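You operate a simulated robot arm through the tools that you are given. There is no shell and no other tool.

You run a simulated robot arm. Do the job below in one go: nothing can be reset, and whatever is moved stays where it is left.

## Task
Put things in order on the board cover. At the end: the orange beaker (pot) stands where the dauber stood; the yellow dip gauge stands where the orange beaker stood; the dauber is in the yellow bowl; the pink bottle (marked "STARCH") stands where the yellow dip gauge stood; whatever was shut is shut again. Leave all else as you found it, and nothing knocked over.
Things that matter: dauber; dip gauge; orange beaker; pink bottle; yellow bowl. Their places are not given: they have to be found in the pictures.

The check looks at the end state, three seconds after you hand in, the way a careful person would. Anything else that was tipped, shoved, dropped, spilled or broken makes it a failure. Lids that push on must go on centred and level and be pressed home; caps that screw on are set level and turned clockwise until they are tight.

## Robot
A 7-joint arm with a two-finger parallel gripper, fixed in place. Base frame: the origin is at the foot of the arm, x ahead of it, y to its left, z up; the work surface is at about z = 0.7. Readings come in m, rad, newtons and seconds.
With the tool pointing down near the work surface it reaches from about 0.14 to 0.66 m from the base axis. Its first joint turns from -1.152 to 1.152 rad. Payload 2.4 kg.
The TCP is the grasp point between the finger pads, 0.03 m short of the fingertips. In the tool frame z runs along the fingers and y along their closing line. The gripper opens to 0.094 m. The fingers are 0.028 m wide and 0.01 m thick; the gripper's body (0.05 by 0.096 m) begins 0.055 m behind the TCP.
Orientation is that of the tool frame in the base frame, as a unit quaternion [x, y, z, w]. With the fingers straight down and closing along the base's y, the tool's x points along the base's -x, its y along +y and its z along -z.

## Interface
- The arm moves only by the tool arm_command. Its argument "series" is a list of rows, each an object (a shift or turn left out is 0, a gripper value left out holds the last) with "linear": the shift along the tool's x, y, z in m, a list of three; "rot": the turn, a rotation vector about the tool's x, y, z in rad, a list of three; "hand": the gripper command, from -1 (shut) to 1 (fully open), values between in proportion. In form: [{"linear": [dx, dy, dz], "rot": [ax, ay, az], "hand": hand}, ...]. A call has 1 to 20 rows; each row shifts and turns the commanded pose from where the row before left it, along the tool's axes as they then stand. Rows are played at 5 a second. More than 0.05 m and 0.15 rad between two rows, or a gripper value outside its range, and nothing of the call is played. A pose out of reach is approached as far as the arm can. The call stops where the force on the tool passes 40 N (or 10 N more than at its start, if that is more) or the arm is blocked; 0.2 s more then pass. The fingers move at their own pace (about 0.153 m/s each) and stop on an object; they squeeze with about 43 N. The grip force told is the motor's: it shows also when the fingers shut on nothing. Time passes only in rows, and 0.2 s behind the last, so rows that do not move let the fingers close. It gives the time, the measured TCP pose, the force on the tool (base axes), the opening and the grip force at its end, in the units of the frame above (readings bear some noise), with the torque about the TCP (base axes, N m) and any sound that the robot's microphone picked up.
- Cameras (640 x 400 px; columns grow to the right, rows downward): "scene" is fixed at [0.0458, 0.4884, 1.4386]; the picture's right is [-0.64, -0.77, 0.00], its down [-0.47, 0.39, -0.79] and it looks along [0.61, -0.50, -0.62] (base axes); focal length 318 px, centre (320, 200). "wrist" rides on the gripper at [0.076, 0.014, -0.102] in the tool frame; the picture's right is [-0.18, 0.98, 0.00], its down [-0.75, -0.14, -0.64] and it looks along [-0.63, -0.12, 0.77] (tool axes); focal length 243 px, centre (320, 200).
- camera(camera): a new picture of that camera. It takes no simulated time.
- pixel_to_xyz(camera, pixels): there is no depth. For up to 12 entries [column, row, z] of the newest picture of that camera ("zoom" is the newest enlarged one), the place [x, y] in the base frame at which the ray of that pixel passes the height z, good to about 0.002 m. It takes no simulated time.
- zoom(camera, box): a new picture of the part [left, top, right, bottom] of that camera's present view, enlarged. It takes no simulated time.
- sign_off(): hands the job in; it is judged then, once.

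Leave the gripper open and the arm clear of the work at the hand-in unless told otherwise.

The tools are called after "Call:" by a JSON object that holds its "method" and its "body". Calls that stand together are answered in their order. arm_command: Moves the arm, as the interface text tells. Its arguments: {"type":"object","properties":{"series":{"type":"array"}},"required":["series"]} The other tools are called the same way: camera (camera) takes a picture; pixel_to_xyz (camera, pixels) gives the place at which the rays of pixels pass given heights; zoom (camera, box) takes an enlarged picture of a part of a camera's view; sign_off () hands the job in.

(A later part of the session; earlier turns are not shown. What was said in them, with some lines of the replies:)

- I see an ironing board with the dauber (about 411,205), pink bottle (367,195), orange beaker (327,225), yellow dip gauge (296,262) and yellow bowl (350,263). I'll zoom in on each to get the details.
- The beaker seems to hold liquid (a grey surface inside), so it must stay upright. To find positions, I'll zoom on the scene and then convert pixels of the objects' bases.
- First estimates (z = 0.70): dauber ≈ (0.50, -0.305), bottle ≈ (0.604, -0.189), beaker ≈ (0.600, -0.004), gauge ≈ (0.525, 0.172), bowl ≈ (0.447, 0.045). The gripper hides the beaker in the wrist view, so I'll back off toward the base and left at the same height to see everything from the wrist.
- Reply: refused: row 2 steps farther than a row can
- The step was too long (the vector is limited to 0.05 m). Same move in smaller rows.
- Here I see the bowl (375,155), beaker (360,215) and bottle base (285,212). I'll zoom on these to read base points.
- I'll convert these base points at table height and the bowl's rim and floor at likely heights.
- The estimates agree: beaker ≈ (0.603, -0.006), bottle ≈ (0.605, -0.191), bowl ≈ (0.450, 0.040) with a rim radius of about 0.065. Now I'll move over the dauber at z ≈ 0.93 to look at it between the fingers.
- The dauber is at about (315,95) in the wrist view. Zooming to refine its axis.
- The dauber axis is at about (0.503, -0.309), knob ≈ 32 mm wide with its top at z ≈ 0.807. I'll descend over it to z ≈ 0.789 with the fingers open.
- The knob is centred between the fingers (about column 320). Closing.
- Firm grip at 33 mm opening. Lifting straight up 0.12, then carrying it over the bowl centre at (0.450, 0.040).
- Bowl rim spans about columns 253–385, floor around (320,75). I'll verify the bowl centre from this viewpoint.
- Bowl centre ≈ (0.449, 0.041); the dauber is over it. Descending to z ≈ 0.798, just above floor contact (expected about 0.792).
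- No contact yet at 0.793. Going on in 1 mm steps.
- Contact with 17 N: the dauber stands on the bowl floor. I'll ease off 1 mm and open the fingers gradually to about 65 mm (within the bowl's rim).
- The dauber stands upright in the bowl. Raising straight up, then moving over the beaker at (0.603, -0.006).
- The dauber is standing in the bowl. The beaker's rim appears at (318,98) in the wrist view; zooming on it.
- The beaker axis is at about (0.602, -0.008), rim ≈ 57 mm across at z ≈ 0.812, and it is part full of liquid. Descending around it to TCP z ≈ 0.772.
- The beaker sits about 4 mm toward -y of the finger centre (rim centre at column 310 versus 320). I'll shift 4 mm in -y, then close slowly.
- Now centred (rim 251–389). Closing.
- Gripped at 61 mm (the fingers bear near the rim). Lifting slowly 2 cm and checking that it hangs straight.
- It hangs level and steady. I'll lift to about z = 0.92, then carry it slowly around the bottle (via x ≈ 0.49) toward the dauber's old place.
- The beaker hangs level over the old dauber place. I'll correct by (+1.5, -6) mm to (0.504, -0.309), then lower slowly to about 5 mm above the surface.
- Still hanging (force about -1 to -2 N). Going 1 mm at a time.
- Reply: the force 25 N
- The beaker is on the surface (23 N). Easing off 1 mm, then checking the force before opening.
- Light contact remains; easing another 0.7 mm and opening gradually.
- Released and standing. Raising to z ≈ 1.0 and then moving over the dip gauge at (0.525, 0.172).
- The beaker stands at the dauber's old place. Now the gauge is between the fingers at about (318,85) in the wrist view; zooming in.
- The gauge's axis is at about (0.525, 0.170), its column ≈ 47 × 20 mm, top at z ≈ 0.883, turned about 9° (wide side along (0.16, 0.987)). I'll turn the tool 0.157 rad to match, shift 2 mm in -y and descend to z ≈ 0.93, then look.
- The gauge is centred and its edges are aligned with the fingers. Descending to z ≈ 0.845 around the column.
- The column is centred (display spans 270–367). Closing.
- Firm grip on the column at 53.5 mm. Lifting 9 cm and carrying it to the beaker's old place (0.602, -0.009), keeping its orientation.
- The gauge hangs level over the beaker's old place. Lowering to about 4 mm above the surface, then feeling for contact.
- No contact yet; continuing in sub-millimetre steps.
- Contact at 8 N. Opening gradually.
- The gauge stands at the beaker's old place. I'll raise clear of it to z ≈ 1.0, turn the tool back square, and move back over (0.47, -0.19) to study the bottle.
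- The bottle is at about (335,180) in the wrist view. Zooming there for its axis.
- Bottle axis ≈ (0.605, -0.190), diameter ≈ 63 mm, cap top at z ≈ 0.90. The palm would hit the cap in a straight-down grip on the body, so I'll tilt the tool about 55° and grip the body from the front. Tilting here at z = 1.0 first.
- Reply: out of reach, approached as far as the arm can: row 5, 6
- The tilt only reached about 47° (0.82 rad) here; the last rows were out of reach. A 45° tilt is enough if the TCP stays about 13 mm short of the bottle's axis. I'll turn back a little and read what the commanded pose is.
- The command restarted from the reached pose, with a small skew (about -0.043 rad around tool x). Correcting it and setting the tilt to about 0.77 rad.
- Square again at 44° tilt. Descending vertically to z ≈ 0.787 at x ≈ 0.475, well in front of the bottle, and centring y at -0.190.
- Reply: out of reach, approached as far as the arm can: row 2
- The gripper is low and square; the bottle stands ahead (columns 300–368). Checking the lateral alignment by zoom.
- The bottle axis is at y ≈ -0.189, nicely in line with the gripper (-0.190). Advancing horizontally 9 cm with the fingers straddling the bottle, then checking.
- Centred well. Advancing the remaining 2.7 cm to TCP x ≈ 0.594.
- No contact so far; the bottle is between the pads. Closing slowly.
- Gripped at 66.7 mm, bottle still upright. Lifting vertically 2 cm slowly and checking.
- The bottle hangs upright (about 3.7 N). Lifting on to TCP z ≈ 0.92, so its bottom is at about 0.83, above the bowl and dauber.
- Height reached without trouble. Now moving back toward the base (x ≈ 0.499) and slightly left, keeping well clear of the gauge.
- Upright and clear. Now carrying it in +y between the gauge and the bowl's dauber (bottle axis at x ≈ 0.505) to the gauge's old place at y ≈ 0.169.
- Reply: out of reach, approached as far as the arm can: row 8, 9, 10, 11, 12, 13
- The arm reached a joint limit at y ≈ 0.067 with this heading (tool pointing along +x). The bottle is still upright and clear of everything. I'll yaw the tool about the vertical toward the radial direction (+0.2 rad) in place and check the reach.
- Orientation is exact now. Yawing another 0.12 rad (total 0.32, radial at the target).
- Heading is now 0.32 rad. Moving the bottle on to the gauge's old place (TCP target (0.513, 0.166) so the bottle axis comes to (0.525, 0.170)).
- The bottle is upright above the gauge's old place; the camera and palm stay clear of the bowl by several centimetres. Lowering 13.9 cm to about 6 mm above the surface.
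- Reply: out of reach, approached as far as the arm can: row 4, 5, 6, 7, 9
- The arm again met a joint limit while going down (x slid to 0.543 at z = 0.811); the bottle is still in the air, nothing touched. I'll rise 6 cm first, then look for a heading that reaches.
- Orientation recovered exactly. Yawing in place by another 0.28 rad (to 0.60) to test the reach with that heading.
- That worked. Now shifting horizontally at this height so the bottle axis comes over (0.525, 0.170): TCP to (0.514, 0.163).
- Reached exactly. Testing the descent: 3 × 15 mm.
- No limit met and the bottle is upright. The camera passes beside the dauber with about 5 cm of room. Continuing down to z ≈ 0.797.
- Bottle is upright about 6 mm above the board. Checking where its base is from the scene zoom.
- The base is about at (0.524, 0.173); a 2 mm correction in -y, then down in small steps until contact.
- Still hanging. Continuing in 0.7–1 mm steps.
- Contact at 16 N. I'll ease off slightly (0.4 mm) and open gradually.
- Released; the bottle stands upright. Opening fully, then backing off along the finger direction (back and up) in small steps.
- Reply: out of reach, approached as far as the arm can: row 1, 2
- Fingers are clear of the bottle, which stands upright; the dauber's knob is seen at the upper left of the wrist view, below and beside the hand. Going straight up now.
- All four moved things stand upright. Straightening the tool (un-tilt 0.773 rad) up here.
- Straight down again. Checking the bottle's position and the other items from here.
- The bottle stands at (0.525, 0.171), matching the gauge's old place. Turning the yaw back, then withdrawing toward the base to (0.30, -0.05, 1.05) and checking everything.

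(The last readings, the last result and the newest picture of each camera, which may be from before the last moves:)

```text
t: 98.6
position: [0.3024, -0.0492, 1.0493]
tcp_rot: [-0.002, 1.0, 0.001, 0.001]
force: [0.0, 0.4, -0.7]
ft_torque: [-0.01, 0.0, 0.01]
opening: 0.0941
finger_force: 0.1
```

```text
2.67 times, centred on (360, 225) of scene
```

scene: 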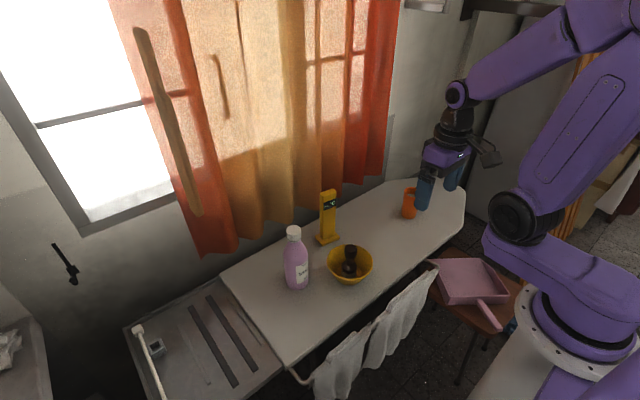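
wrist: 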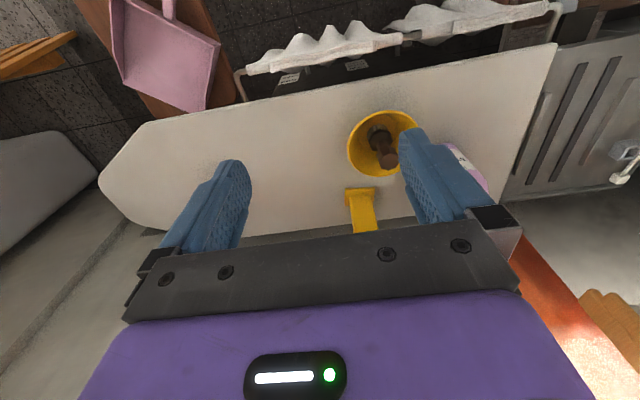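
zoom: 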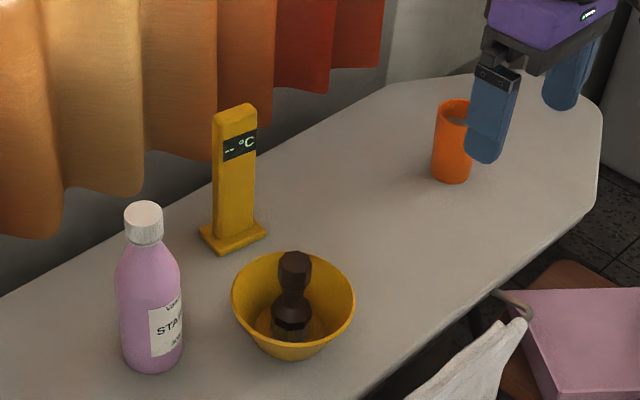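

The bowl is exactly where it was and everything stands upright. Final check of the gauge's and beaker's base positions.

Call:
{"method": "pixel_to_xyz", "body": {"camera": "zoom", "pixels": [[198, 233, 0.703], [222, 255, 0.703], [267, 236, 0.703], [432, 176, 0.703], [451, 184, 0.703], [470, 175, 0.703], [120, 360, 0.703], [152, 374, 0.703], [184, 358, 0.703]]}}

```text
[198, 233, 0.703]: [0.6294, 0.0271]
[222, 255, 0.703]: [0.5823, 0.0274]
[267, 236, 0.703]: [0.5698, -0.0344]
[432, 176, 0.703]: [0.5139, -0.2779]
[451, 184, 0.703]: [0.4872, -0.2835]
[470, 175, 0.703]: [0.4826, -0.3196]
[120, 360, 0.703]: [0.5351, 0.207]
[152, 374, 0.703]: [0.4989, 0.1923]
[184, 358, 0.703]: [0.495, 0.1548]
```

All places match: gauge at about (0.600, -0.004) where the beaker was, beaker at about (0.50, -0.306) where the dauber was, bottle at about (0.525, 0.171) where the gauge was with its cap still on, and the dauber in the unmoved bowl. The gripper is open and the arm is clear, so I'm handing in.

Call:
{"method": "sign_off", "body": {}}

```text
The job is handed in.
```

The rearrangement is done and handed in. My last pictures showed everything upright and in its new place:

| Item | Now stands | Base position (x, y, m) |
|---|---|---|
| Dauber | upright in the yellow bowl; bowl not moved | about (0.450, 0.040) |
| Orange beaker | where the dauber stood; never tilted, and I saw no spill | about (0.50, -0.306) |
| Yellow dip gauge | where the beaker stood, facing the same way as before | about (0.600, -0.004) |
| Pink "STARCH" bottle | where the gauge stood, cap never touched | about (0.525, 0.171) |

Each item is within a few millimetres of its target, by the camera readings. The bottle is turned about 0.6 rad from how it stood. The arm met joint limits while carrying it, so I had to change the approach angle.

The gripper is open and the arm is back near the base, clear of the board.
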